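You operate a simulated robot arm through the tools that you are given. There is no shell and no other tool. Be economical: measure what you need, move in short steps, check, and stop when the job is done.

You are at the controls of a simulated two-armed robot. One attempt, no reset.

Task
Take the cap off the short sleeve and lay it down on the pale workbench.

The check looks at the end state, three seconds after you hand in, the way a careful person would. Anything else that was tipped, shoved, dropped, spilled or broken makes it a failure. A push-on lid holds only when it is set on centred and level and pressed home; a screw cap is set on level and turned clockwise until tight.

Robot
Two 7-joint arms with two-finger grippers on one trunk, on a base that drives. Base frame: it is fixed to the floor where the robot stands at the start and does not move with it; the origin is under the middle of the robot, x ahead of it, y to its left, z up; the surface under the hand at the start is at about z = 78. Lengths are in cm, angles in degrees, forces in N, time in s.
The left shoulder is at the start at [2.5, 21.7, 108], the right one opposite. With the tool pointing down near the work surface each hand reaches from about 20 to 76 cm from the robot's upright axis, wherever it stands, measured 20 degrees to its own side. Payload 2.2 kg a hand.
Tool frame (each hand has its own): the origin (TCP) lies between the finger pads and is the grasp point; the fingertips stand 1.9 cm ahead of it; z points along the fingers, y is the line along which they close. Largest opening 11.6 cm; the body of the gripper starts 7 cm behind the TCP.
Orientation is that of the tool frame in the base frame, as a unit quaternion [w, x, y, z]. With the fingers straight down and closing along the base's y, the tool's x points along the base's -x, its y along +y and its z along -z.

Tools
- The arms move only by the tool arm_command. It takes "left_deltas", "right_deltas" or both (then of equal length, played together; a hand with none holds still); each is one flat list of numbers, 7 for each row, row after row: the gripper command, from -1 (shut) to 1 (fully open), values between in proportion, then the shift along the tool's x, y, z in units of 40 mm (1.0 is 40 mm), then the turn, a rotation vector about the tool's x, y, z in units of 5 degrees (1.0 is 5 degrees). In form: [gripper, x, y, z, wx, wy, wz, gripper, x, y, z, wx, wy, wz, ...]. A call has 1 to 20 rows; each row shifts and turns the commanded pose from where the row before left it, along the tool's axes as they then stand. A call with a number of a shift or a turn outside -1 to 1 is refused whole. Rows are played at 5 a second. More than 5 cm and 8.6 degrees between two rows, or a gripper value outside its range, and nothing of the call is played. A pose out of reach is approached as far as the arm can. The call stops where the force on the tool passes 40 N (or 10 N more than at its start, if that is more) or the arm is blocked; 0.2 s more then pass. Each finger halts on what it meets, pressing with about 41 N; the grip force reading is that of the motor and also rises with nothing between the fingers. The clock runs only during rows and for 0.2 s after the last one: add rows that do not move to give the fingers time. It gives the time, the measured TCP pose, the force on the tool (base axes), the opening and the grip force at its end, in the units of the frame above (readings bear some noise), with the torque about the TCP (base axes, N m) and any sound that the robot's microphone picked up, and new pictures: "pictures" is both (left out), scene, wrist or none (wrist: the cameras of the hands that moved).
- Cameras (640 x 400 px; columns grow to the right, rows downward): "scene" is now at [13.12, 1.29, 124.98]; the picture's right is [0.12, -0.99, 0.00], its down [-0.58, -0.07, -0.81] and it looks along [0.81, 0.10, -0.58] (base axes); focal length 276 px, centre (320, 200). "left" rides on the left gripper at [6.9, 1.5, -9.7] in its tool frame; the picture's right is [-0.21, 0.98, 0.00], its down [-0.76, -0.17, -0.63] and it looks along [-0.62, -0.14, 0.77] (tool axes); focal length 251 px, centre (320, 200). "right" rides on the right gripper at [6.9, -1.5, -9.7] in its tool frame; the picture's right is [0.21, 0.98, 0.00], its down [-0.76, 0.17, -0.63] and it looks along [-0.62, 0.14, 0.77] (tool axes); focal length 251 px, centre (320, 200). There is no depth. A picture from a camera that has moved, and an enlarged one, comes with that camera's place and axes in the base frame and with its lens.
- lift_body(by): slides the trunk up (or, below 0, down) by that many cm; the arms and the scene camera ride with it, the base frame stays. It gives what a move gives, with no picture.
- base_move(legs): drives the robot by 1 to 6 legs, each [ahead, left, turn to the left] in cm, cm and degrees, along the robot's own axes; the way and the turn of a leg run together, so that a leg with both is an arc; at most 150 cm and 180 degrees a leg. The arms and the cameras ride along, it lands a little off, and it stops where it bumps. It gives what a move gives, and a new picture of the scene camera.
- aim_head(pan, tilt): turns the head with the scene camera to pan (to the left, within 80 degrees either way) and tilt (down, from -29 to 69), counted from straight ahead of the robot. It gives what a move gives, and a new picture of the scene camera.
- close_up(camera, box): a new picture of the part [left, top, right, bottom] of that camera's present view, enlarged. It takes no simulated time.
- close_job(): hands the job in; it is judged then, once.

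Go step by step. Nothing tells you exact positions but the pictures and the camera data: compare them with the known pose of the tool, close in by small moves and look again before you grip or let go. The budget is 120 turns and 260 pictures, counting those below and the enlarged ones. Unless the task says otherwise, let go and move clear before handing in, and close with one line.

The tools are called after ">>>" as a command line: name --argument value ..., lists and objects as JSON in quotes. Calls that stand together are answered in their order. arm_command: Moves the arms, as the interface text tells. Its arguments: {"type":"object","properties":{"left_deltas":{"type":"array","items":{"type":"number"}},"right_deltas":{"type":"array","items":{"type":"number"}},"pictures":{"type":"string","enum":["both","scene","wrist","none"]}},"required":[]} The other tools are called the same way: lift_body (by) slides the trunk up or down; base_move (legs) drives the base; aim_head (pan, tilt) turns the head that bears the scene camera; close_up (camera, box) takes an enlarged picture of a part of a camera's view; close_job () hands the job in.

At the start:

```text
time: 0.0
left_eef_pos: [55.31, 35.12, 109.48]
left_tcp_rot: [-0.002, -0.001, 1.0, -0.001]
left_wrist_force: [0.0, 0.3, -0.3]
left_moment: [0.03, 0.02, 0.0]
left_gripper_width: 11.62
left_finger_force: 0.1
right_eef_pos: [53.95, -8.97, 106.74]
right_tcp_rot: [0.0, 0.0, 1.0, -0.001]
right_wrist_force: [0.3, -0.4, -1.1]
right_moment: [0.0, 0.02, 0.01]
right_gripper_width: 11.6
right_finger_force: 0.1
trunk travel left (down, up): [-22.5, 26.5]
robot x, y, heading: [-0.01, -0.06, -0.1]
head pan, tilt: [6.7, 35.2]
```

scene: 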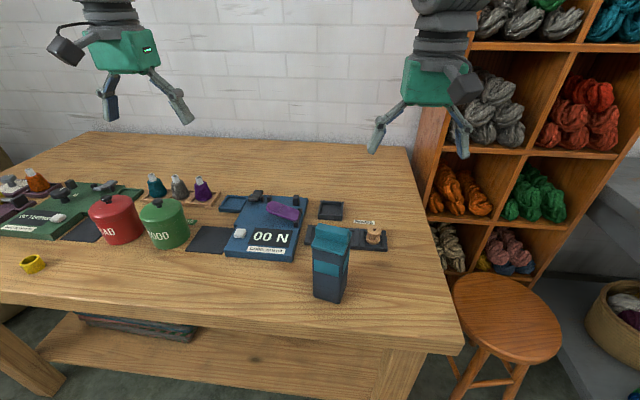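
right: 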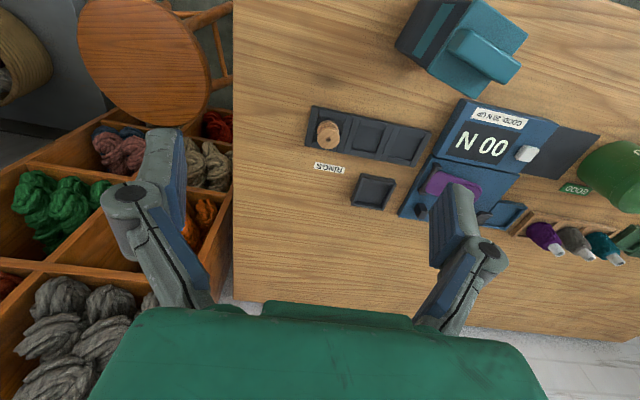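
left: 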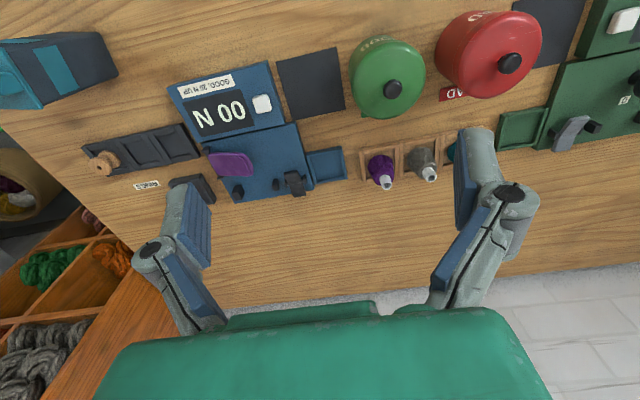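

I see a wooden bench with two testers, pots, bottles, and a tall navy box with a teal lid near the front. I'll look closer to find the "short sleeve" and the "pale workbench".

>>> close_up --camera "scene" --box '[180, 170, 420, 320]'

>>> close_up --camera "scene" --box '[0, 150, 240, 300]'

>>> aim_head --pan 50 --tilt 35

>>> aim_head --pan -50 --tilt 35

```text
2.67 times, centred on (300, 245) of scene
camera zoom: at [13.12, 1.29, 124.98], right [0.12, -0.99, 0.0], down [-0.58, -0.07, -0.81], along [0.81, 0.1, -0.58], focal length 737 px, centre (373, 80)
```

zoom: 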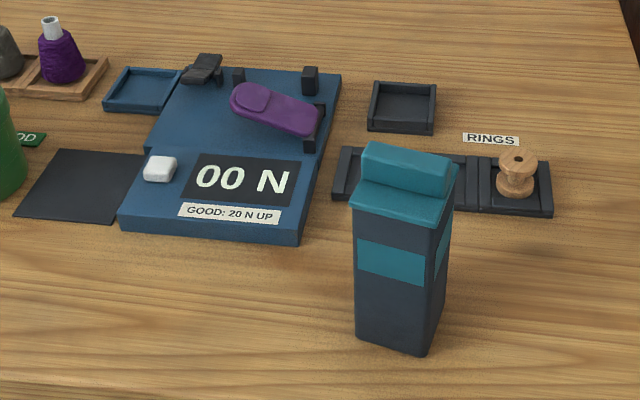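

```text
2.67 times, centred on (120, 225) of scene
camera zoom: at [13.12, 1.29, 124.98], right [0.12, -0.99, 0.0], down [-0.58, -0.07, -0.81], along [0.81, 0.1, -0.58], focal length 737 px, centre (853, 133)
```

zoom: 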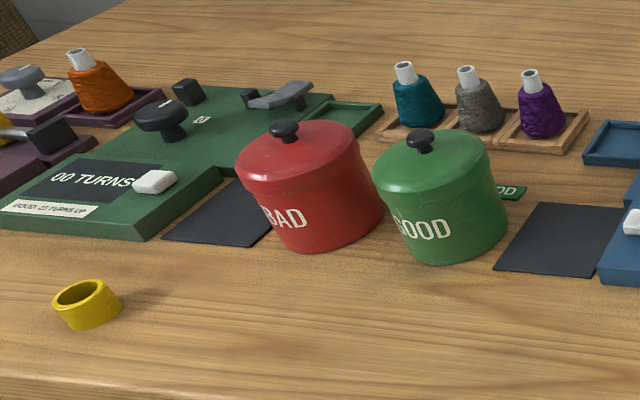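

```text
time: 1.1
left_eef_pos: [55.09, 35.27, 109.66]
left_tcp_rot: [0.001, 0.0, 1.0, 0.0]
left_wrist_force: [0.5, -0.3, -1.3]
left_moment: [0.0, -0.05, 0.02]
left_gripper_width: 11.59
left_finger_force: 0.0
right_eef_pos: [53.54, -9.11, 106.89]
right_tcp_rot: [0.002, 0.0, 1.0, 0.0]
right_wrist_force: [-0.9, 0.6, -0.6]
right_moment: [0.02, 0.01, 0.02]
right_gripper_width: 11.61
right_finger_force: 0.1
trunk travel left (down, up): [-22.5, 26.5]
robot x, y, heading: [-0.0, -0.22, 0.1]
head pan, tilt: [50.0, 35.0]
camera scene: at [10.06, 7.01, 125.02], right [0.77, -0.64, 0.0], down [-0.37, -0.44, -0.82], along [0.52, 0.63, -0.58], focal length 276 px, centre (320, 200)
```

scene: 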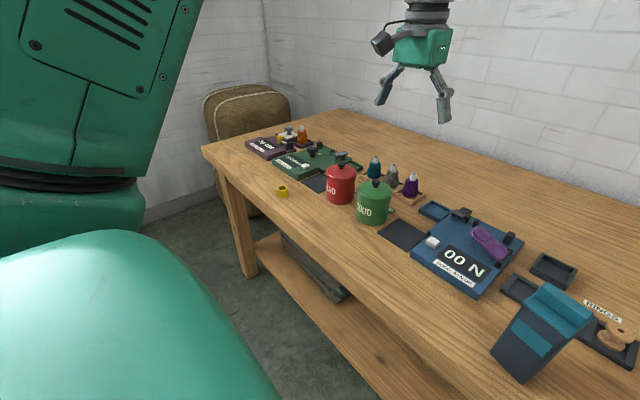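

```text
time: 2.9
left_eef_pos: [55.01, 35.14, 109.67]
left_tcp_rot: [0.001, 0.0, 1.0, 0.001]
left_wrist_force: [-0.4, -0.1, 0.4]
left_moment: [0.01, -0.01, -0.02]
left_gripper_width: 11.57
left_finger_force: 0.1
right_eef_pos: [53.49, -9.09, 106.89]
right_tcp_rot: [0.0, 0.001, 1.0, 0.0]
right_wrist_force: [0.4, -0.4, -0.7]
right_moment: [-0.04, 0.02, -0.01]
right_gripper_width: 11.58
right_finger_force: 0.1
trunk travel left (down, up): [-22.5, 26.5]
robot x, y, heading: [0.04, 0.09, 0.1]
head pan, tilt: [-50.0, 35.0]
camera scene: at [10.04, -6.5, 125.04], right [-0.77, -0.64, 0.0], down [-0.37, 0.44, -0.82], along [0.52, -0.63, -0.57], focal length 276 px, centre (320, 200)
```

scene: 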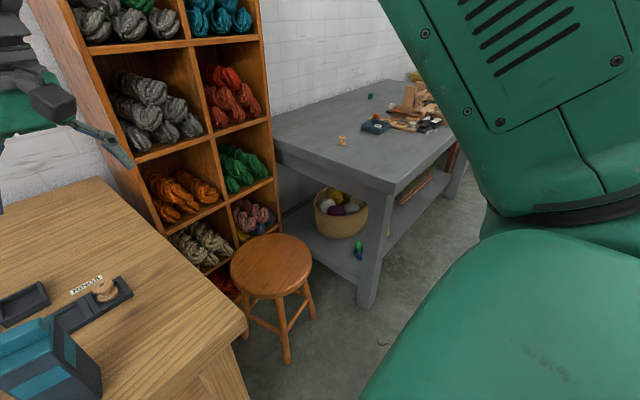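

There's a second, grey bench to the right with items. I'll zoom in on it and look further around.

>>> close_up --camera "scene" --box '[320, 60, 480, 160]'

>>> close_up --camera "scene" --box '[270, 160, 430, 300]'

>>> aim_head --pan -80 --tilt 15

>>> aim_head --pan 80 --tilt 15

```text
4.00 times, centred on (400, 110) of scene
camera zoom: at [10.04, -6.5, 125.04], right [-0.77, -0.64, 0.0], down [-0.37, 0.44, -0.82], along [0.52, -0.63, -0.57], focal length 1105 px, centre (0, 560)
```

zoom: 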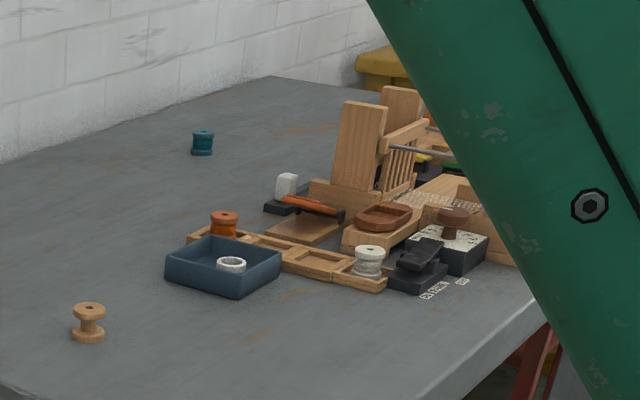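

```text
2.86 times, centred on (350, 230) of scene
camera zoom: at [10.04, -6.5, 125.04], right [-0.77, -0.64, 0.0], down [-0.37, 0.44, -0.82], along [0.52, -0.63, -0.57], focal length 790 px, centre (234, 114)
```

zoom: 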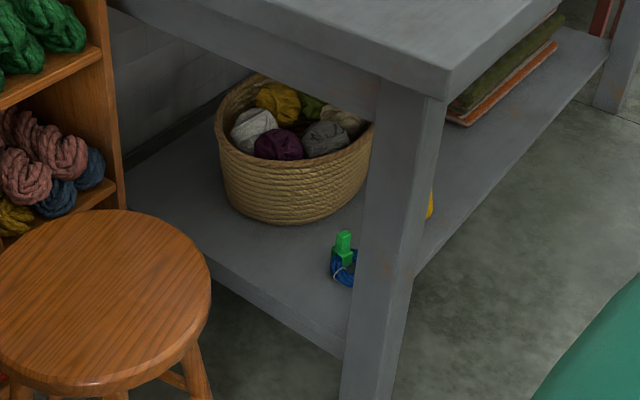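

```text
time: 3.8
left_eef_pos: [55.09, 35.21, 109.76]
left_tcp_rot: [0.002, 0.0, 1.0, 0.0]
left_wrist_force: [0.3, -0.3, 0.1]
left_moment: [0.01, 0.02, 0.03]
left_gripper_width: 11.63
left_finger_force: 0.2
right_eef_pos: [53.64, -9.03, 106.95]
right_tcp_rot: [0.001, 0.0, 1.0, -0.001]
right_wrist_force: [-0.5, -0.6, -0.3]
right_moment: [-0.04, 0.01, 0.01]
right_gripper_width: 11.6
right_finger_force: 0.0
trunk travel left (down, up): [-22.5, 26.5]
robot x, y, heading: [0.05, -0.16, -0.2]
head pan, tilt: [-80.0, 15.0]
camera scene: at [6.02, -8.95, 128.25], right [-0.98, -0.17, 0.0], down [-0.05, 0.25, -0.97], along [0.17, -0.95, -0.26], focal length 276 px, centre (320, 200)
```

scene: 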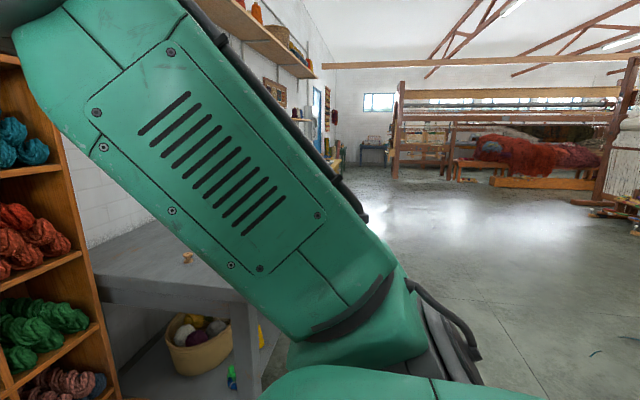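

```text
time: 6.3
left_eef_pos: [55.07, 35.13, 109.66]
left_tcp_rot: [0.0, 0.0, 1.0, 0.0]
left_wrist_force: [-0.8, -0.3, 0.3]
left_moment: [-0.01, 0.0, 0.01]
left_gripper_width: 11.6
left_finger_force: 0.0
right_eef_pos: [53.67, -9.12, 106.89]
right_tcp_rot: [0.001, 0.0, 1.0, 0.0]
right_wrist_force: [0.3, 0.4, 0.3]
right_moment: [0.0, -0.01, -0.01]
right_gripper_width: 11.6
right_finger_force: 0.0
trunk travel left (down, up): [-22.5, 26.5]
robot x, y, heading: [-0.01, -0.12, -0.2]
head pan, tilt: [80.0, 15.0]
camera scene: at [6.01, 9.47, 128.23], right [0.98, -0.17, 0.0], down [-0.05, -0.26, -0.97], along [0.17, 0.95, -0.26], focal length 276 px, centre (320, 200)
```

scene: 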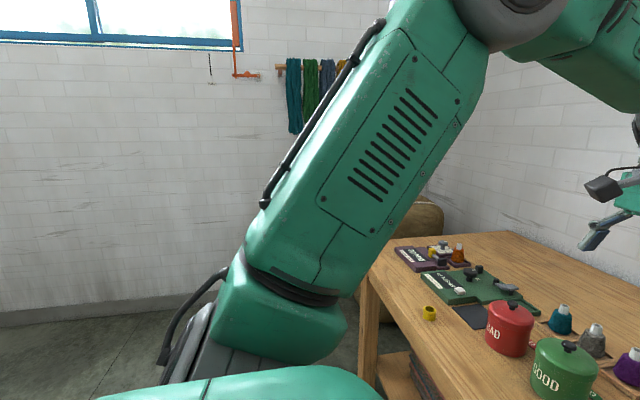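

The likely candidate is the navy box with the teal lid on the wooden bench, but I want to rule out other sleeves on the grey bench. I'll back up, turn right and look.

>>> base_move --legs '[[-50, 0, 0], [0, 0, -70]]'

>>> aim_head --pan 0 --tilt 25

```text
time: 12.3
left_eef_pos: [1.73, -39.85, 109.68]
left_tcp_rot: [0.0, 0.572, 0.82, -0.002]
left_wrist_force: [0.8, 0.1, 0.1]
left_moment: [-0.03, 0.0, -0.01]
left_gripper_width: 11.6
left_finger_force: 0.0
right_eef_pos: [-40.27, -53.76, 106.89]
right_tcp_rot: [0.0, 0.571, 0.821, -0.001]
right_wrist_force: [-0.4, 0.6, 0.5]
right_moment: [-0.03, 0.0, 0.01]
right_gripper_width: 11.61
right_finger_force: 0.0
trunk travel left (down, up): [-22.5, 26.5]
robot x, y, heading: [-50.53, -0.29, -69.8]
head pan, tilt: [80.0, 15.0]
camera scene: at [-39.3, -2.61, 128.23], right [0.18, -0.98, 0.0], down [-0.26, -0.04, -0.97], along [0.95, 0.17, -0.26], focal length 276 px, centre (320, 200)
```

scene: 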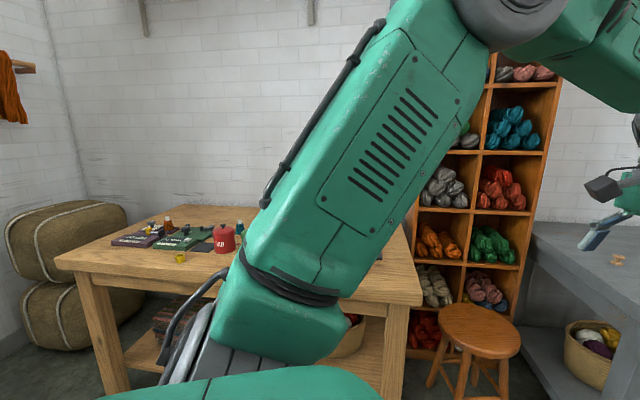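

```text
time: 13.8
left_eef_pos: [1.69, -39.56, 109.96]
left_tcp_rot: [0.002, 0.572, 0.82, -0.001]
left_wrist_force: [0.3, -0.6, -0.1]
left_moment: [-0.02, -0.01, 0.01]
left_gripper_width: 11.61
left_finger_force: 0.0
right_eef_pos: [-40.3, -53.47, 107.11]
right_tcp_rot: [0.002, 0.572, 0.821, -0.001]
right_wrist_force: [-0.6, -0.3, 0.4]
right_moment: [0.03, -0.01, 0.01]
right_gripper_width: 11.59
right_finger_force: 0.1
trunk travel left (down, up): [-22.5, 26.5]
robot x, y, heading: [-50.41, -0.49, -69.7]
head pan, tilt: [0.0, 25.0]
camera scene: at [-45.32, -12.91, 126.59], right [-0.94, -0.35, 0.0], down [-0.15, 0.4, -0.9], along [0.31, -0.85, -0.43], focal length 276 px, centre (320, 200)
```

scene: 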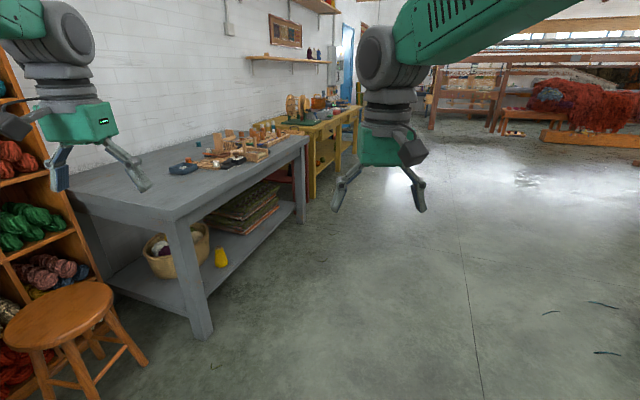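

>>> close_up --camera "scene" --box '[150, 80, 370, 220]'

>>> close_up --camera "scene" --box '[110, 200, 270, 300]'

```text
2.86 times, centred on (260, 150) of scene
camera zoom: at [-45.32, -12.91, 126.59], right [-0.94, -0.35, 0.0], down [-0.15, 0.4, -0.9], along [0.31, -0.85, -0.43], focal length 790 px, centre (491, 343)
```

zoom: 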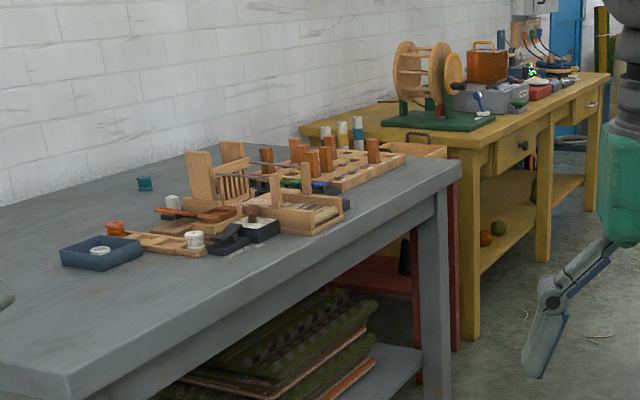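

```text
4.00 times, centred on (190, 250) of scene
camera zoom: at [-45.32, -12.91, 126.59], right [-0.94, -0.35, 0.0], down [-0.15, 0.4, -0.9], along [0.31, -0.85, -0.43], focal length 1105 px, centre (840, 0)
```

zoom: 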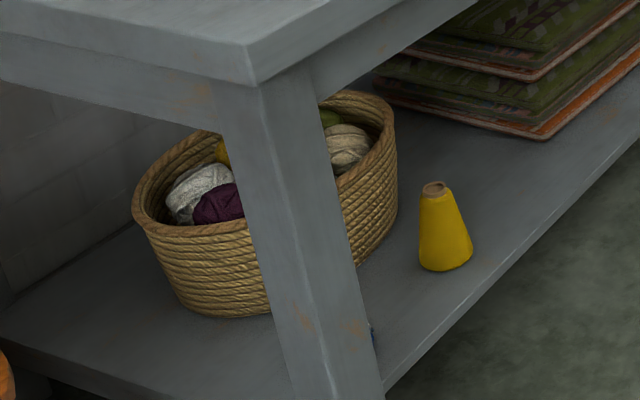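

>>> close_up --camera "scene" --box '[210, 105, 310, 168]'

>>> close_up --camera "scene" --box '[280, 75, 370, 131]'

>>> close_up --camera "scene" --box '[240, 0, 350, 70]'

>>> base_move --legs '[[0, 0, -80]]'

>>> base_move --legs '[[0, 0, -80]]'

```text
6.35 times, centred on (260, 136) of scene
camera zoom: at [-45.32, -12.91, 126.59], right [-0.94, -0.35, 0.0], down [-0.15, 0.4, -0.9], along [0.31, -0.85, -0.43], focal length 1754 px, centre (701, 603)
```

zoom: 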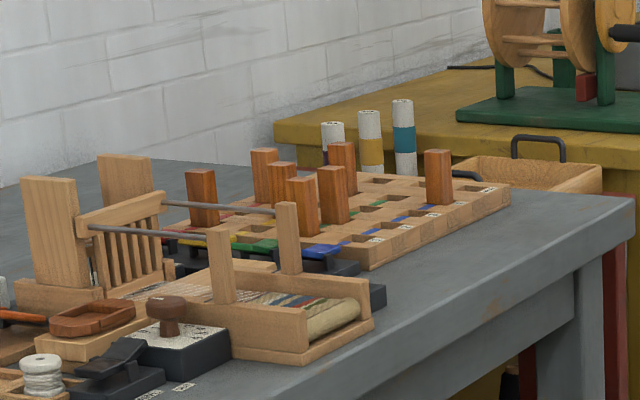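

```text
7.11 times, centred on (325, 103) of scene
camera zoom: at [-45.32, -12.91, 126.59], right [-0.94, -0.35, 0.0], down [-0.15, 0.4, -0.9], along [0.31, -0.85, -0.43], focal length 1965 px, centre (284, 890)
```

zoom: 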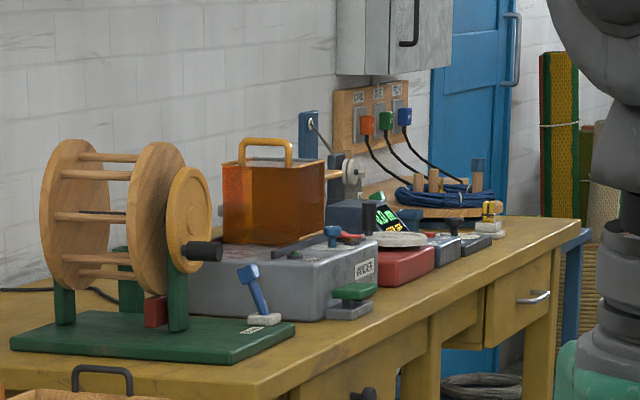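

```text
5.71 times, centred on (295, 35) of scene
camera zoom: at [-45.32, -12.91, 126.59], right [-0.94, -0.35, 0.0], down [-0.15, 0.4, -0.9], along [0.31, -0.85, -0.43], focal length 1579 px, centre (463, 1143)
```

zoom: 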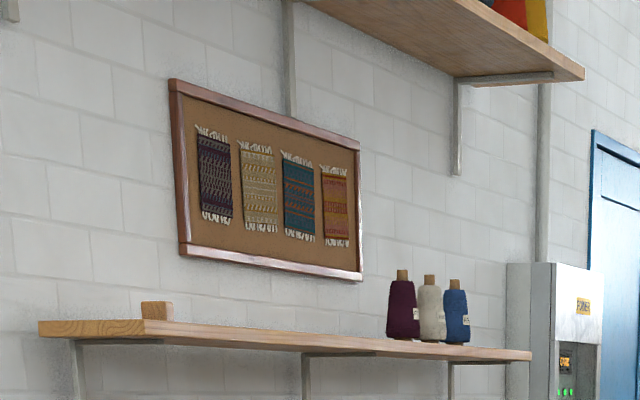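

```text
time: 17.7
left_eef_pos: [-81.44, -57.31, 109.94]
left_tcp_rot: [-0.001, 0.969, 0.248, -0.003]
left_wrist_force: [0.4, -0.1, -0.4]
left_moment: [0.04, 0.03, 0.0]
left_gripper_width: 11.58
left_finger_force: 0.0
right_eef_pos: [-101.27, -17.9, 107.04]
right_tcp_rot: [-0.001, 0.969, 0.247, -0.004]
right_wrist_force: [0.0, 0.3, -0.5]
right_moment: [0.0, 0.01, -0.01]
right_gripper_width: 11.59
right_finger_force: 0.0
trunk travel left (down, up): [-22.5, 26.5]
robot x, y, heading: [-50.09, -0.36, -151.5]
head pan, tilt: [0.0, 25.0]
camera scene: at [-61.98, -6.9, 126.59], right [-0.48, 0.88, 0.0], down [0.37, 0.21, -0.9], along [-0.79, -0.43, -0.43], focal length 276 px, centre (320, 200)
```

scene: 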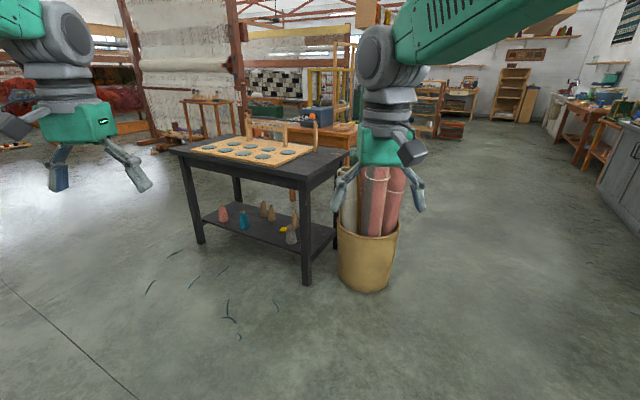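

```text
time: 21.5
left_eef_pos: [-111.65, 20.45, 110.08]
left_tcp_rot: [-0.002, 0.901, -0.435, -0.004]
left_wrist_force: [-0.3, 0.0, -0.2]
left_moment: [0.0, 0.06, 0.01]
left_gripper_width: 11.59
left_finger_force: 0.0
right_eef_pos: [-76.09, 46.62, 107.27]
right_tcp_rot: [-0.003, 0.9, -0.435, -0.003]
right_wrist_force: [-0.8, 0.0, 0.2]
right_moment: [-0.02, 0.01, 0.02]
right_gripper_width: 11.61
right_finger_force: 0.0
trunk travel left (down, up): [-22.5, 26.5]
robot x, y, heading: [-50.4, -0.18, 128.1]
head pan, tilt: [0.0, 25.0]
camera scene: at [-58.79, 10.25, 126.59], right [0.78, 0.62, 0.0], down [0.27, -0.33, -0.9], along [-0.56, 0.71, -0.43], focal length 276 px, centre (320, 200)
```

scene: 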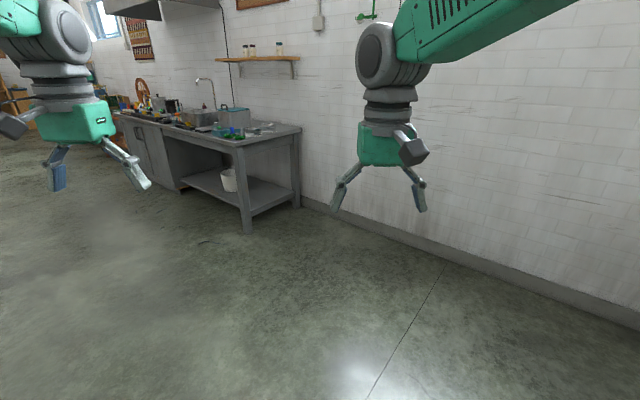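

Nothing else looks like a capped sleeve, so the navy box with the teal cap on the pale wooden bench is the target. I'll drive back to the start.

>>> base_move --legs '[[0, 0, -128], [50, 0, 0]]'

>>> aim_head --pan -10 --tilt 45

```text
time: 29.8
left_eef_pos: [54.35, 36.45, 110.13]
left_tcp_rot: [0.005, -0.009, 1.0, -0.001]
left_wrist_force: [0.0, 0.2, -0.6]
left_moment: [0.05, 0.0, -0.01]
left_gripper_width: 11.62
left_finger_force: 0.1
right_eef_pos: [53.77, -7.95, 107.46]
right_tcp_rot: [0.007, -0.009, 1.0, -0.001]
right_wrist_force: [0.1, 0.6, 0.5]
right_moment: [-0.02, 0.03, 0.03]
right_gripper_width: 11.59
right_finger_force: 0.1
trunk travel left (down, up): [-22.5, 26.5]
robot x, y, heading: [1.2, 0.3, 0.8]
head pan, tilt: [0.0, 25.0]
camera scene: at [14.53, 0.82, 126.59], right [0.02, -1.0, 0.0], down [-0.43, -0.01, -0.9], along [0.9, 0.01, -0.43], focal length 276 px, centre (320, 200)
```

scene: 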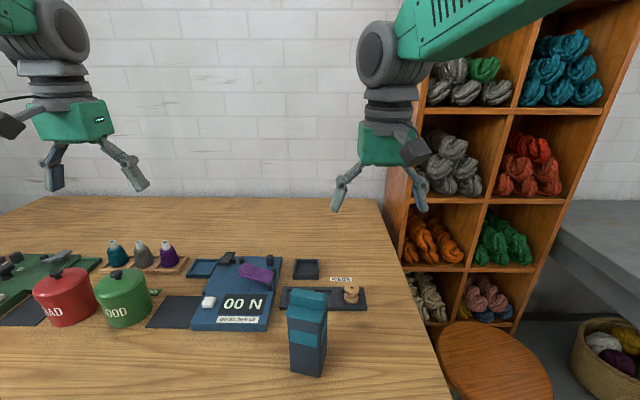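

```text
time: 30.7
left_eef_pos: [54.03, 36.27, 110.46]
left_tcp_rot: [0.007, -0.009, 1.0, -0.001]
left_wrist_force: [0.4, -1.1, -0.4]
left_moment: [-0.03, -0.02, -0.02]
left_gripper_width: 11.58
left_finger_force: 0.0
right_eef_pos: [53.39, -7.93, 107.74]
right_tcp_rot: [0.008, -0.008, 1.0, -0.001]
right_wrist_force: [-0.1, -0.1, -0.5]
right_moment: [0.02, -0.01, 0.05]
right_gripper_width: 11.6
right_finger_force: 0.1
trunk travel left (down, up): [-22.5, 26.5]
robot x, y, heading: [0.96, 0.29, 0.9]
head pan, tilt: [-10.0, 45.0]
camera scene: at [13.27, -0.66, 123.55], right [-0.16, -0.99, 0.0], down [-0.7, 0.11, -0.71], along [0.7, -0.11, -0.71], focal length 276 px, centre (320, 200)
```

scene: 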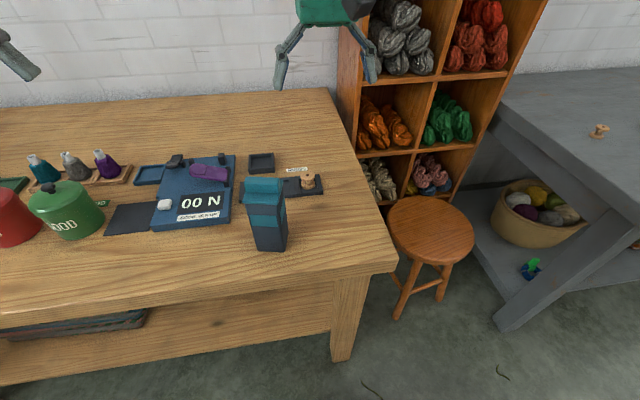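

>>> close_up --camera "scene" --box '[205, 160, 325, 260]'

>>> close_up --camera "right" --box '[340, 0, 580, 150]'

```text
4.00 times, centred on (265, 210) of scene
camera zoom: at [13.27, -0.66, 123.55], right [-0.16, -0.99, 0.0], down [-0.7, 0.11, -0.71], along [0.7, -0.11, -0.71], focal length 1105 px, centre (540, 160)
```

zoom: 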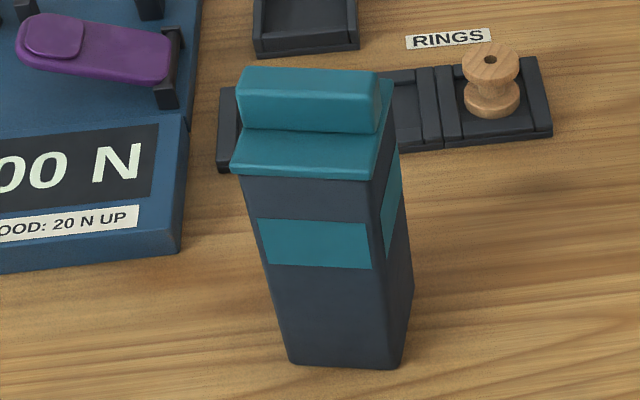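

```text
2.67 times, centred on (460, 75) of right
camera zoom: at [46.23, -9.64, 117.15], right [-0.23, 0.97, 0.0], down [0.74, 0.18, 0.64], along [0.63, 0.15, -0.77], focal length 670 px, centre (-53, 533)
```

zoom: 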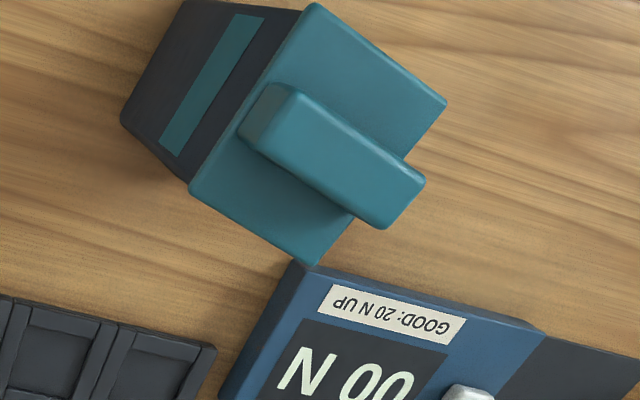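

The box is about 5×5 cm, centred near (47.9, 2.8), yawed about -13°, with its flange at z≈92 and a grip bar on top to about 95. I'll bring the right hand above it with the closing axis along the bar's length.

>>> arm_command --right_deltas '[1, 0.46, 0.89, 0.3, 0, 0, 0, 1, 0.46, 0.89, 0.3, 0, 0, 0, 1, 0.46, 0.89, 0.3, 0, 0, 0, 1, 0, 0, 0.1, 0, 0, 0.93, 1, 0, 0, 0.1, 0, 0, 0.93, 1, 0, 0, 0.1, 0, 0, 0.93, 1, 0, 0, 0, 0, 0, 0]'

```text
time: 32.3
left_eef_pos: [54.14, 36.46, 110.36]
left_tcp_rot: [0.007, -0.008, 1.0, -0.001]
left_wrist_force: [-0.1, 0.7, 0.6]
left_moment: [-0.02, 0.0, 0.0]
left_gripper_width: 11.61
left_finger_force: 0.0
right_eef_pos: [48.41, 1.99, 103.29]
right_tcp_rot: [0.002, 0.124, 0.992, 0.014]
right_wrist_force: [-0.3, 0.1, -0.1]
right_moment: [-0.01, -0.03, 0.03]
right_gripper_width: 11.59
right_finger_force: 0.2
trunk travel left (down, up): [-22.5, 26.5]
robot x, y, heading: [0.91, 0.11, 1.1]
head pan, tilt: [-10.0, 45.0]
camera scene: at [13.3, 0.2, 123.42], right [-0.08, -1.0, 0.0], down [-0.72, 0.05, -0.69], along [0.69, -0.06, -0.72], focal length 276 px, centre (320, 200)
camera right: at [41.18, 1.89, 112.84], right [0.03, 1.0, 0.03], down [0.77, -0.04, 0.64], along [0.64, 0.0, -0.77], focal length 251 px, centre (320, 200)
```

scene: 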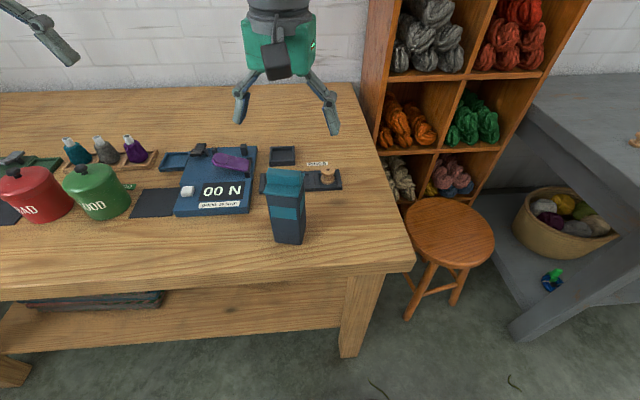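
right: 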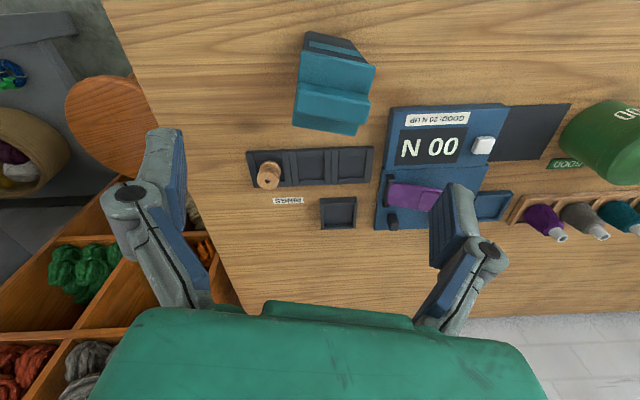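

>>> close_up --camera "right" --box '[260, 10, 420, 150]'

>>> close_up --camera "scene" --box '[220, 150, 340, 250]'

```text
2.86 times, centred on (340, 80) of right
camera zoom: at [41.18, 1.89, 112.84], right [0.03, 1.0, 0.03], down [0.77, -0.04, 0.64], along [0.64, 0.0, -0.77], focal length 718 px, centre (263, 543)
```

zoom: 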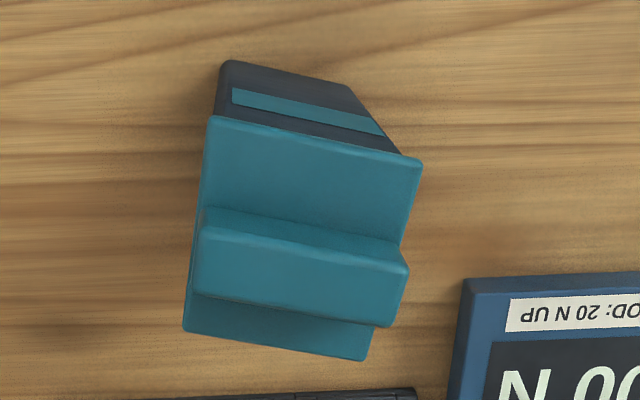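

```text
4.00 times, centred on (280, 200) of scene
camera zoom: at [13.3, 0.2, 123.42], right [-0.08, -1.0, 0.0], down [-0.72, 0.05, -0.69], along [0.69, -0.06, -0.72], focal length 1105 px, centre (480, 200)
```

zoom: 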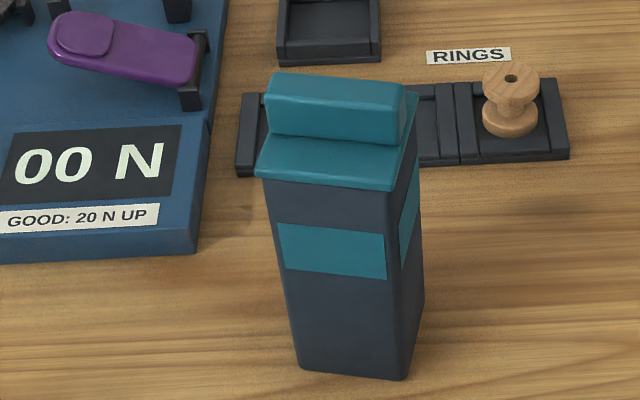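

The wrist view puts the cap centre at (47.7, 3.1), yaw -12.5°. I'll correct and descend part way.

>>> arm_command --right_deltas '[1, 0.237, 0.224, 0.3, 0.31, 0, -0.34, 1, 0, 0, 0.6, 0, 0, 0, 1, 0, 0, 0.5, 0, 0, 0, 1, 0, 0, 0, 0, 0, 0, 1, 0, 0, 0, 0, 0, 0]'

```text
time: 33.7
left_eef_pos: [53.66, 36.06, 110.76]
left_tcp_rot: [0.01, -0.008, 1.0, 0.001]
left_wrist_force: [0.5, -0.3, 0.2]
left_moment: [0.0, -0.01, -0.03]
left_gripper_width: 11.59
left_finger_force: 0.1
right_eef_pos: [48.0, 2.77, 100.26]
right_tcp_rot: [0.017, 0.113, 0.993, 0.019]
right_wrist_force: [0.3, -1.0, 0.2]
right_moment: [0.03, -0.01, -0.01]
right_gripper_width: 11.61
right_finger_force: 0.1
trunk travel left (down, up): [-22.5, 26.5]
robot x, y, heading: [1.01, 0.25, 0.7]
head pan, tilt: [-10.0, 45.0]
stopped in row 5 (right hand): the arm was blocked; the commanded pose is now the measured one
camera scene: at [13.2, -0.02, 123.37], right [-0.09, -1.0, 0.0], down [-0.72, 0.06, -0.69], along [0.69, -0.06, -0.73], focal length 276 px, centre (320, 200)
camera right: at [40.47, 2.49, 109.62], right [0.01, 1.0, 0.03], down [0.75, -0.03, 0.66], along [0.66, 0.02, -0.75], focal length 251 px, centre (320, 200)
```

scene: 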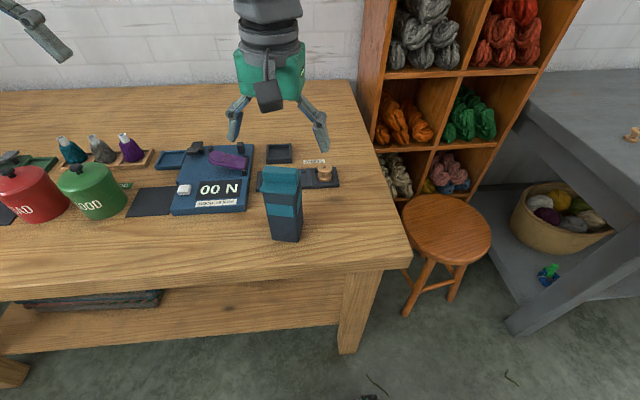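
right: 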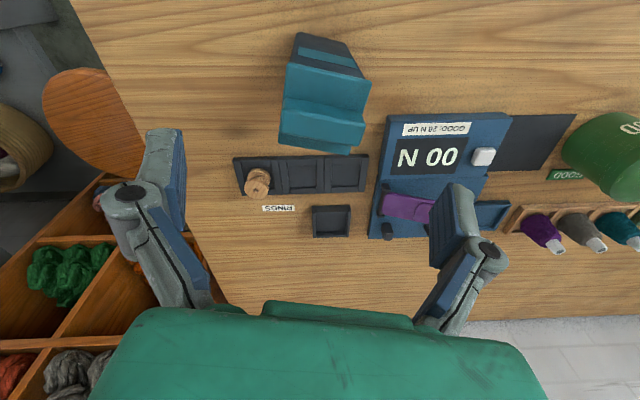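

The arm got blocked with no force at the tool, and the scene camera twisted. It seems the right upper arm is pressing the head. I'll back the hand off to the right, then shift the base left so the box lies in the right arm's natural zone.

>>> arm_command --right_deltas '[1, 0, 0, -1, 0, 0, 0, 1, 0, -0.9, -0.5, 0, 0, 0, 1, 0, -0.9, 0, 0, 0, 0, 1, 0, -0.9, 0, 0, 0, 0, 1, 0, 0, 0, 0, 0, 0]' --pictures "none"

>>> base_move --legs '[[0, 14, 0]]'

```text
time: 34.9
left_eef_pos: [53.91, 36.2, 110.63]
left_tcp_rot: [0.009, -0.009, 1.0, 0.0]
left_wrist_force: [-0.1, -0.4, -0.3]
left_moment: [0.01, -0.01, -0.02]
left_gripper_width: 11.61
left_finger_force: 0.0
right_eef_pos: [45.44, -7.76, 105.66]
right_tcp_rot: [0.015, 0.113, 0.993, 0.016]
right_wrist_force: [0.5, -0.8, -0.2]
right_moment: [0.0, 0.04, 0.02]
right_gripper_width: 11.59
right_finger_force: 0.0
trunk travel left (down, up): [-22.5, 26.5]
robot x, y, heading: [0.83, 0.2, 0.9]
head pan, tilt: [-10.0, 45.0]
```

```text
time: 36.2
left_eef_pos: [53.86, 46.61, 111.61]
left_tcp_rot: [0.008, -0.007, 1.0, 0.014]
left_wrist_force: [0.6, -2.1, 0.0]
left_moment: [0.2, 0.03, 0.01]
left_gripper_width: 11.61
left_finger_force: 0.0
right_eef_pos: [45.32, 2.83, 105.46]
right_tcp_rot: [0.015, 0.112, 0.993, 0.03]
right_wrist_force: [1.3, -2.2, 1.2]
right_moment: [0.17, 0.02, 0.01]
right_gripper_width: 11.59
right_finger_force: 0.0
trunk travel left (down, up): [-22.5, 26.5]
robot x, y, heading: [0.98, 13.76, 1.1]
head pan, tilt: [-10.0, 45.0]
camera scene: at [13.19, 8.81, 123.42], right [-0.16, -0.99, -0.03], down [-0.7, 0.13, -0.7], along [0.69, -0.09, -0.71], focal length 276 px, centre (320, 200)
```

scene: 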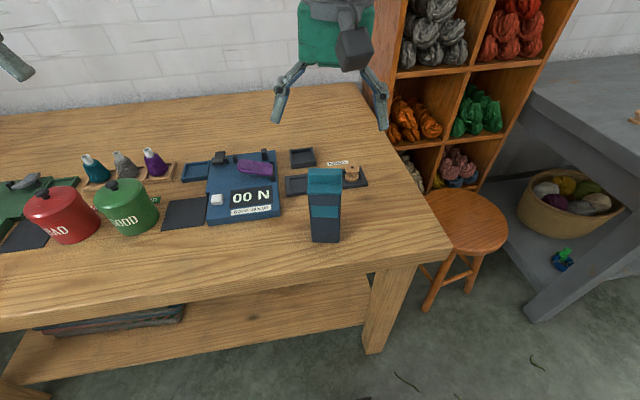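

>>> arm_command --right_deltas '[1, 0, 0, 0, 0, 0, 0, 1, 0, 0, 0, 0, 0, 0, 1, 0, 0, 0, 0, 0, 0, 1, 0, 0, 0, 0, 0, 0, 1, 0, 0, 0, 0, 0, 0]'

```text
time: 37.6
left_eef_pos: [52.8, 49.14, 111.43]
left_tcp_rot: [0.013, -0.009, 1.0, 0.006]
left_wrist_force: [0.4, -0.7, 0.3]
left_moment: [0.05, -0.05, -0.03]
left_gripper_width: 11.58
left_finger_force: 0.0
right_eef_pos: [44.57, 5.39, 105.88]
right_tcp_rot: [0.019, 0.111, 0.993, 0.021]
right_wrist_force: [-0.2, -0.7, 0.4]
right_moment: [0.07, -0.02, 0.01]
right_gripper_width: 11.61
right_finger_force: 0.0
trunk travel left (down, up): [-22.5, 26.5]
robot x, y, heading: [0.74, 13.78, 0.9]
head pan, tilt: [-10.0, 45.0]
stopped in row 5 (right hand): the arm was blocked; the commanded pose is now the measured one
camera scene: at [12.98, 13.69, 123.56], right [-0.15, -0.99, 0.0], down [-0.7, 0.11, -0.71], along [0.7, -0.11, -0.71], focal length 276 px, centre (320, 200)
camera right: at [37.01, 4.95, 115.26], right [0.01, 1.0, 0.04], down [0.75, -0.03, 0.66], along [0.66, 0.03, -0.75], focal length 251 px, centre (320, 200)
```

scene: 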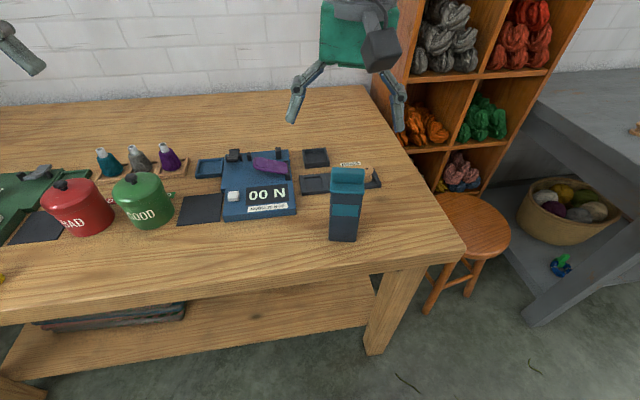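
right: 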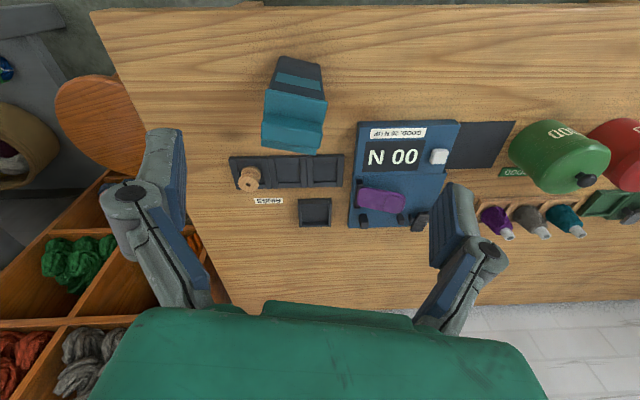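

Both hands have drifted slightly in tilt. I'll level the right hand and move it over the cap, checking whether it tracks.

>>> arm_command --right_deltas '[1, 0, 0, 0, 0.53, 0.38, 0, 1, -0.44, -0.2, 0, 0, 0, 0, 1, -0.44, -0.2, 0, 0, 0, 0, 1, 0, 0, 0, 0, 0, 0]' --pictures "wrist"

```text
time: 38.8
left_eef_pos: [52.62, 49.65, 111.17]
left_tcp_rot: [0.014, -0.007, 1.0, 0.002]
left_wrist_force: [-0.1, 1.2, 0.1]
left_moment: [-0.06, -0.02, -0.02]
left_gripper_width: 11.62
left_finger_force: 0.1
right_eef_pos: [47.31, 3.32, 106.18]
right_tcp_rot: [0.0, 0.112, 0.994, -0.005]
right_wrist_force: [0.3, 0.8, -0.5]
right_moment: [0.0, -0.01, 0.01]
right_gripper_width: 11.61
right_finger_force: 0.0
trunk travel left (down, up): [-22.5, 26.5]
robot x, y, heading: [0.96, 13.82, 1.1]
head pan, tilt: [-10.0, 45.0]
stopped in row 4 (right hand): the arm was blocked; the commanded pose is now the measured one
camera right: at [40.24, 3.42, 115.78], right [0.01, 1.0, -0.01], down [0.77, 0.0, 0.63], along [0.63, -0.01, -0.77], focal length 251 px, centre (320, 200)
```

right: 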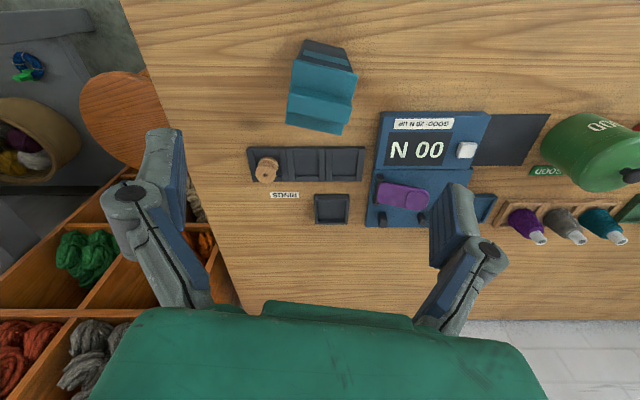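

>>> arm_command --right_deltas '[1, -0.03, 0, 0.2, 0, 0, 0, 1, -0.03, 0, 0.2, 0, 0, 0, 1, 0, 0, 0.2, 0, 0, 0, 1, 0, 0, 0.2, 0, 0, 0, 1, 0, 0, 0.2, 0, 0, 0, 1, 0, 0, 0.2, 0, 0, 0, 1, 0, 0, 0.2, 0, 0, 0, 1, 0, 0, 0.2, 0, 0, 0, 1, 0, 0, 0.2, 0, 0, 0, 1, 0, 0, 0.2, 0, 0, 0]' --pictures "wrist"

```text
time: 41.0
left_eef_pos: [52.84, 48.09, 111.49]
left_tcp_rot: [0.014, -0.006, 1.0, 0.007]
left_wrist_force: [-0.5, -1.1, 0.0]
left_moment: [0.11, 0.03, 0.0]
left_gripper_width: 11.6
left_finger_force: 0.1
right_eef_pos: [47.76, 1.85, 98.03]
right_tcp_rot: [0.0, 0.114, 0.993, 0.001]
right_wrist_force: [-0.4, -0.7, 0.3]
right_moment: [0.09, 0.02, 0.01]
right_gripper_width: 11.59
right_finger_force: 0.0
trunk travel left (down, up): [-22.5, 26.5]
robot x, y, heading: [0.66, 13.42, 1.1]
head pan, tilt: [-10.0, 45.0]
camera right: at [40.67, 1.73, 107.64], right [0.01, 1.0, 0.0], down [0.78, -0.01, 0.63], along [0.63, 0.0, -0.78], focal length 251 px, centre (320, 200)
```

right: 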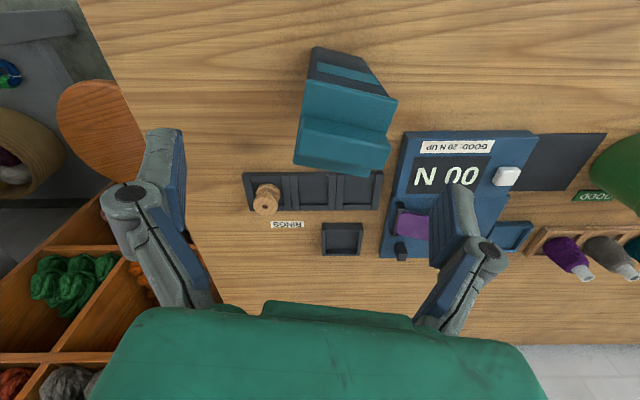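

The whole upper body seems to be still swaying after the base move. I'll wait for it to settle.

>>> arm_command --right_deltas '[1, 0, 0, 0, 0, 0, 0, 1, 0, 0, 0, 0, 0, 0, 1, 0, 0, 0, 0, 0, 0, 1, 0, 0, 0, 0, 0, 0]' --pictures "none"

>>> arm_command --right_deltas '[1, 0, 0, 0, 0, 0, 0, 1, 0, 0, 0, 0, 0, 0, 1, 0, 0, 0, 0, 0, 0, 1, 0, 0, 0, 0, 0, 0]' --pictures "none"

>>> arm_command --right_deltas '[1, 0, 0, 0, 0, 0, 0, 1, 0, 0, 0, 0, 0, 0, 1, 0, 0, 0, 0, 0, 0, 1, 0, 0, 0, 0, 0, 0]' --pictures "none"

```text
time: 42.0
left_eef_pos: [52.8, 47.57, 111.63]
left_tcp_rot: [0.014, -0.008, 1.0, 0.009]
left_wrist_force: [0.3, -0.8, 0.2]
left_moment: [0.03, -0.03, 0.0]
left_gripper_width: 11.6
left_finger_force: 0.1
right_eef_pos: [47.8, 1.3, 98.07]
right_tcp_rot: [-0.001, 0.112, 0.994, 0.003]
right_wrist_force: [0.6, -1.0, 0.3]
right_moment: [-0.01, 0.0, 0.03]
right_gripper_width: 11.6
right_finger_force: 0.1
trunk travel left (down, up): [-22.5, 26.5]
robot x, y, heading: [0.8, 13.41, 1.0]
head pan, tilt: [-10.0, 45.0]
```

```text
time: 43.0
left_eef_pos: [52.76, 49.16, 111.36]
left_tcp_rot: [0.014, -0.008, 1.0, 0.003]
left_wrist_force: [-0.8, 0.6, 0.9]
left_moment: [0.02, 0.0, -0.01]
left_gripper_width: 11.61
left_finger_force: 0.2
right_eef_pos: [47.73, 2.72, 98.06]
right_tcp_rot: [0.0, 0.113, 0.994, -0.001]
right_wrist_force: [-0.3, -0.4, 0.2]
right_moment: [-0.01, -0.02, 0.01]
right_gripper_width: 11.6
right_finger_force: 0.0
trunk travel left (down, up): [-22.5, 26.5]
robot x, y, heading: [0.96, 13.69, 1.1]
head pan, tilt: [-10.0, 45.0]
```

```text
time: 44.0
left_eef_pos: [52.79, 50.84, 110.89]
left_tcp_rot: [0.013, -0.009, 1.0, -0.004]
left_wrist_force: [0.5, 1.4, 0.4]
left_moment: [-0.08, 0.01, 0.02]
left_gripper_width: 11.6
left_finger_force: 0.1
right_eef_pos: [47.76, 4.22, 98.27]
right_tcp_rot: [0.0, 0.111, 0.994, -0.008]
right_wrist_force: [-0.6, 0.2, 0.4]
right_moment: [-0.09, -0.02, -0.01]
right_gripper_width: 11.61
right_finger_force: 0.1
trunk travel left (down, up): [-22.5, 26.5]
robot x, y, heading: [0.79, 13.94, 1.0]
head pan, tilt: [-10.0, 45.0]
```

>>> arm_command --right_deltas '[1, 0, 0, 0, 0, 0, 0, 1, 0, 0, 0, 0, 0, 0, 1, 0, 0, 0, 0, 0, 0, 1, 0, 0, 0, 0, 0, 0]' --pictures "none"

>>> arm_command --right_deltas '[1, 0, 0, 0, 0, 0, 0, 1, 0, 0, 0, 0, 0, 0, 1, 0, 0, 0, 0, 0, 0, 1, 0, 0, 0, 0, 0, 0]' --pictures "none"

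>>> arm_command --right_deltas '[1, 0, 0, 0, 0, 0, 0, 1, 0, 0, 0, 0, 0, 0, 1, 0, 0, 0, 0, 0, 0, 1, 0, 0, 0, 0, 0, 0]' --pictures "none"

>>> arm_command --right_deltas '[1, 0, 0, 0, 0, 0, 0, 1, 0, 0, 0, 0, 0, 0, 1, 0, 0, 0, 0, 0, 0, 1, 0, 0, 0, 0, 0, 0]' --pictures "none"

```text
time: 45.0
left_eef_pos: [52.81, 50.95, 110.79]
left_tcp_rot: [0.013, -0.009, 1.0, -0.003]
left_wrist_force: [0.0, 0.5, -0.9]
left_moment: [-0.06, 0.0, 0.0]
left_gripper_width: 11.6
left_finger_force: 0.0
right_eef_pos: [47.67, 4.27, 98.28]
right_tcp_rot: [0.001, 0.11, 0.994, -0.009]
right_wrist_force: [1.3, 1.3, -0.8]
right_moment: [-0.07, -0.01, 0.01]
right_gripper_width: 11.59
right_finger_force: 0.0
trunk travel left (down, up): [-22.5, 26.5]
robot x, y, heading: [0.62, 13.95, 0.9]
head pan, tilt: [-10.0, 45.0]
```

```text
time: 46.0
left_eef_pos: [52.79, 49.49, 111.14]
left_tcp_rot: [0.014, -0.008, 1.0, 0.002]
left_wrist_force: [-1.7, 0.3, 0.3]
left_moment: [0.0, 0.0, 0.0]
left_gripper_width: 11.58
left_finger_force: 0.1
right_eef_pos: [47.76, 3.05, 98.11]
right_tcp_rot: [0.001, 0.112, 0.994, -0.003]
right_wrist_force: [-0.5, 0.5, 0.3]
right_moment: [0.02, -0.03, -0.03]
right_gripper_width: 11.61
right_finger_force: 0.0
trunk travel left (down, up): [-22.5, 26.5]
robot x, y, heading: [1.0, 13.85, 0.9]
head pan, tilt: [-10.0, 45.0]
```

```text
time: 47.0
left_eef_pos: [52.82, 48.54, 111.33]
left_tcp_rot: [0.014, -0.007, 1.0, 0.006]
left_wrist_force: [0.4, 0.2, -1.0]
left_moment: [0.02, -0.01, 0.03]
left_gripper_width: 11.61
left_finger_force: 0.1
right_eef_pos: [47.7, 2.38, 98.09]
right_tcp_rot: [0.0, 0.112, 0.994, -0.001]
right_wrist_force: [-0.8, 0.7, -0.1]
right_moment: [0.05, -0.02, -0.01]
right_gripper_width: 11.6
right_finger_force: 0.0
trunk travel left (down, up): [-22.5, 26.5]
robot x, y, heading: [0.87, 13.47, 1.0]
head pan, tilt: [-10.0, 45.0]
```

```text
time: 48.0
left_eef_pos: [52.85, 48.81, 111.43]
left_tcp_rot: [0.014, -0.008, 1.0, 0.004]
left_wrist_force: [0.6, -0.1, 0.6]
left_moment: [0.01, -0.02, 0.04]
left_gripper_width: 11.58
left_finger_force: 0.1
right_eef_pos: [47.78, 2.46, 98.04]
right_tcp_rot: [-0.001, 0.112, 0.994, -0.001]
right_wrist_force: [0.0, -1.3, -0.2]
right_moment: [0.07, 0.03, 0.02]
right_gripper_width: 11.6
right_finger_force: 0.1
trunk travel left (down, up): [-22.5, 26.5]
robot x, y, heading: [0.93, 13.3, 0.9]
head pan, tilt: [-10.0, 45.0]
```

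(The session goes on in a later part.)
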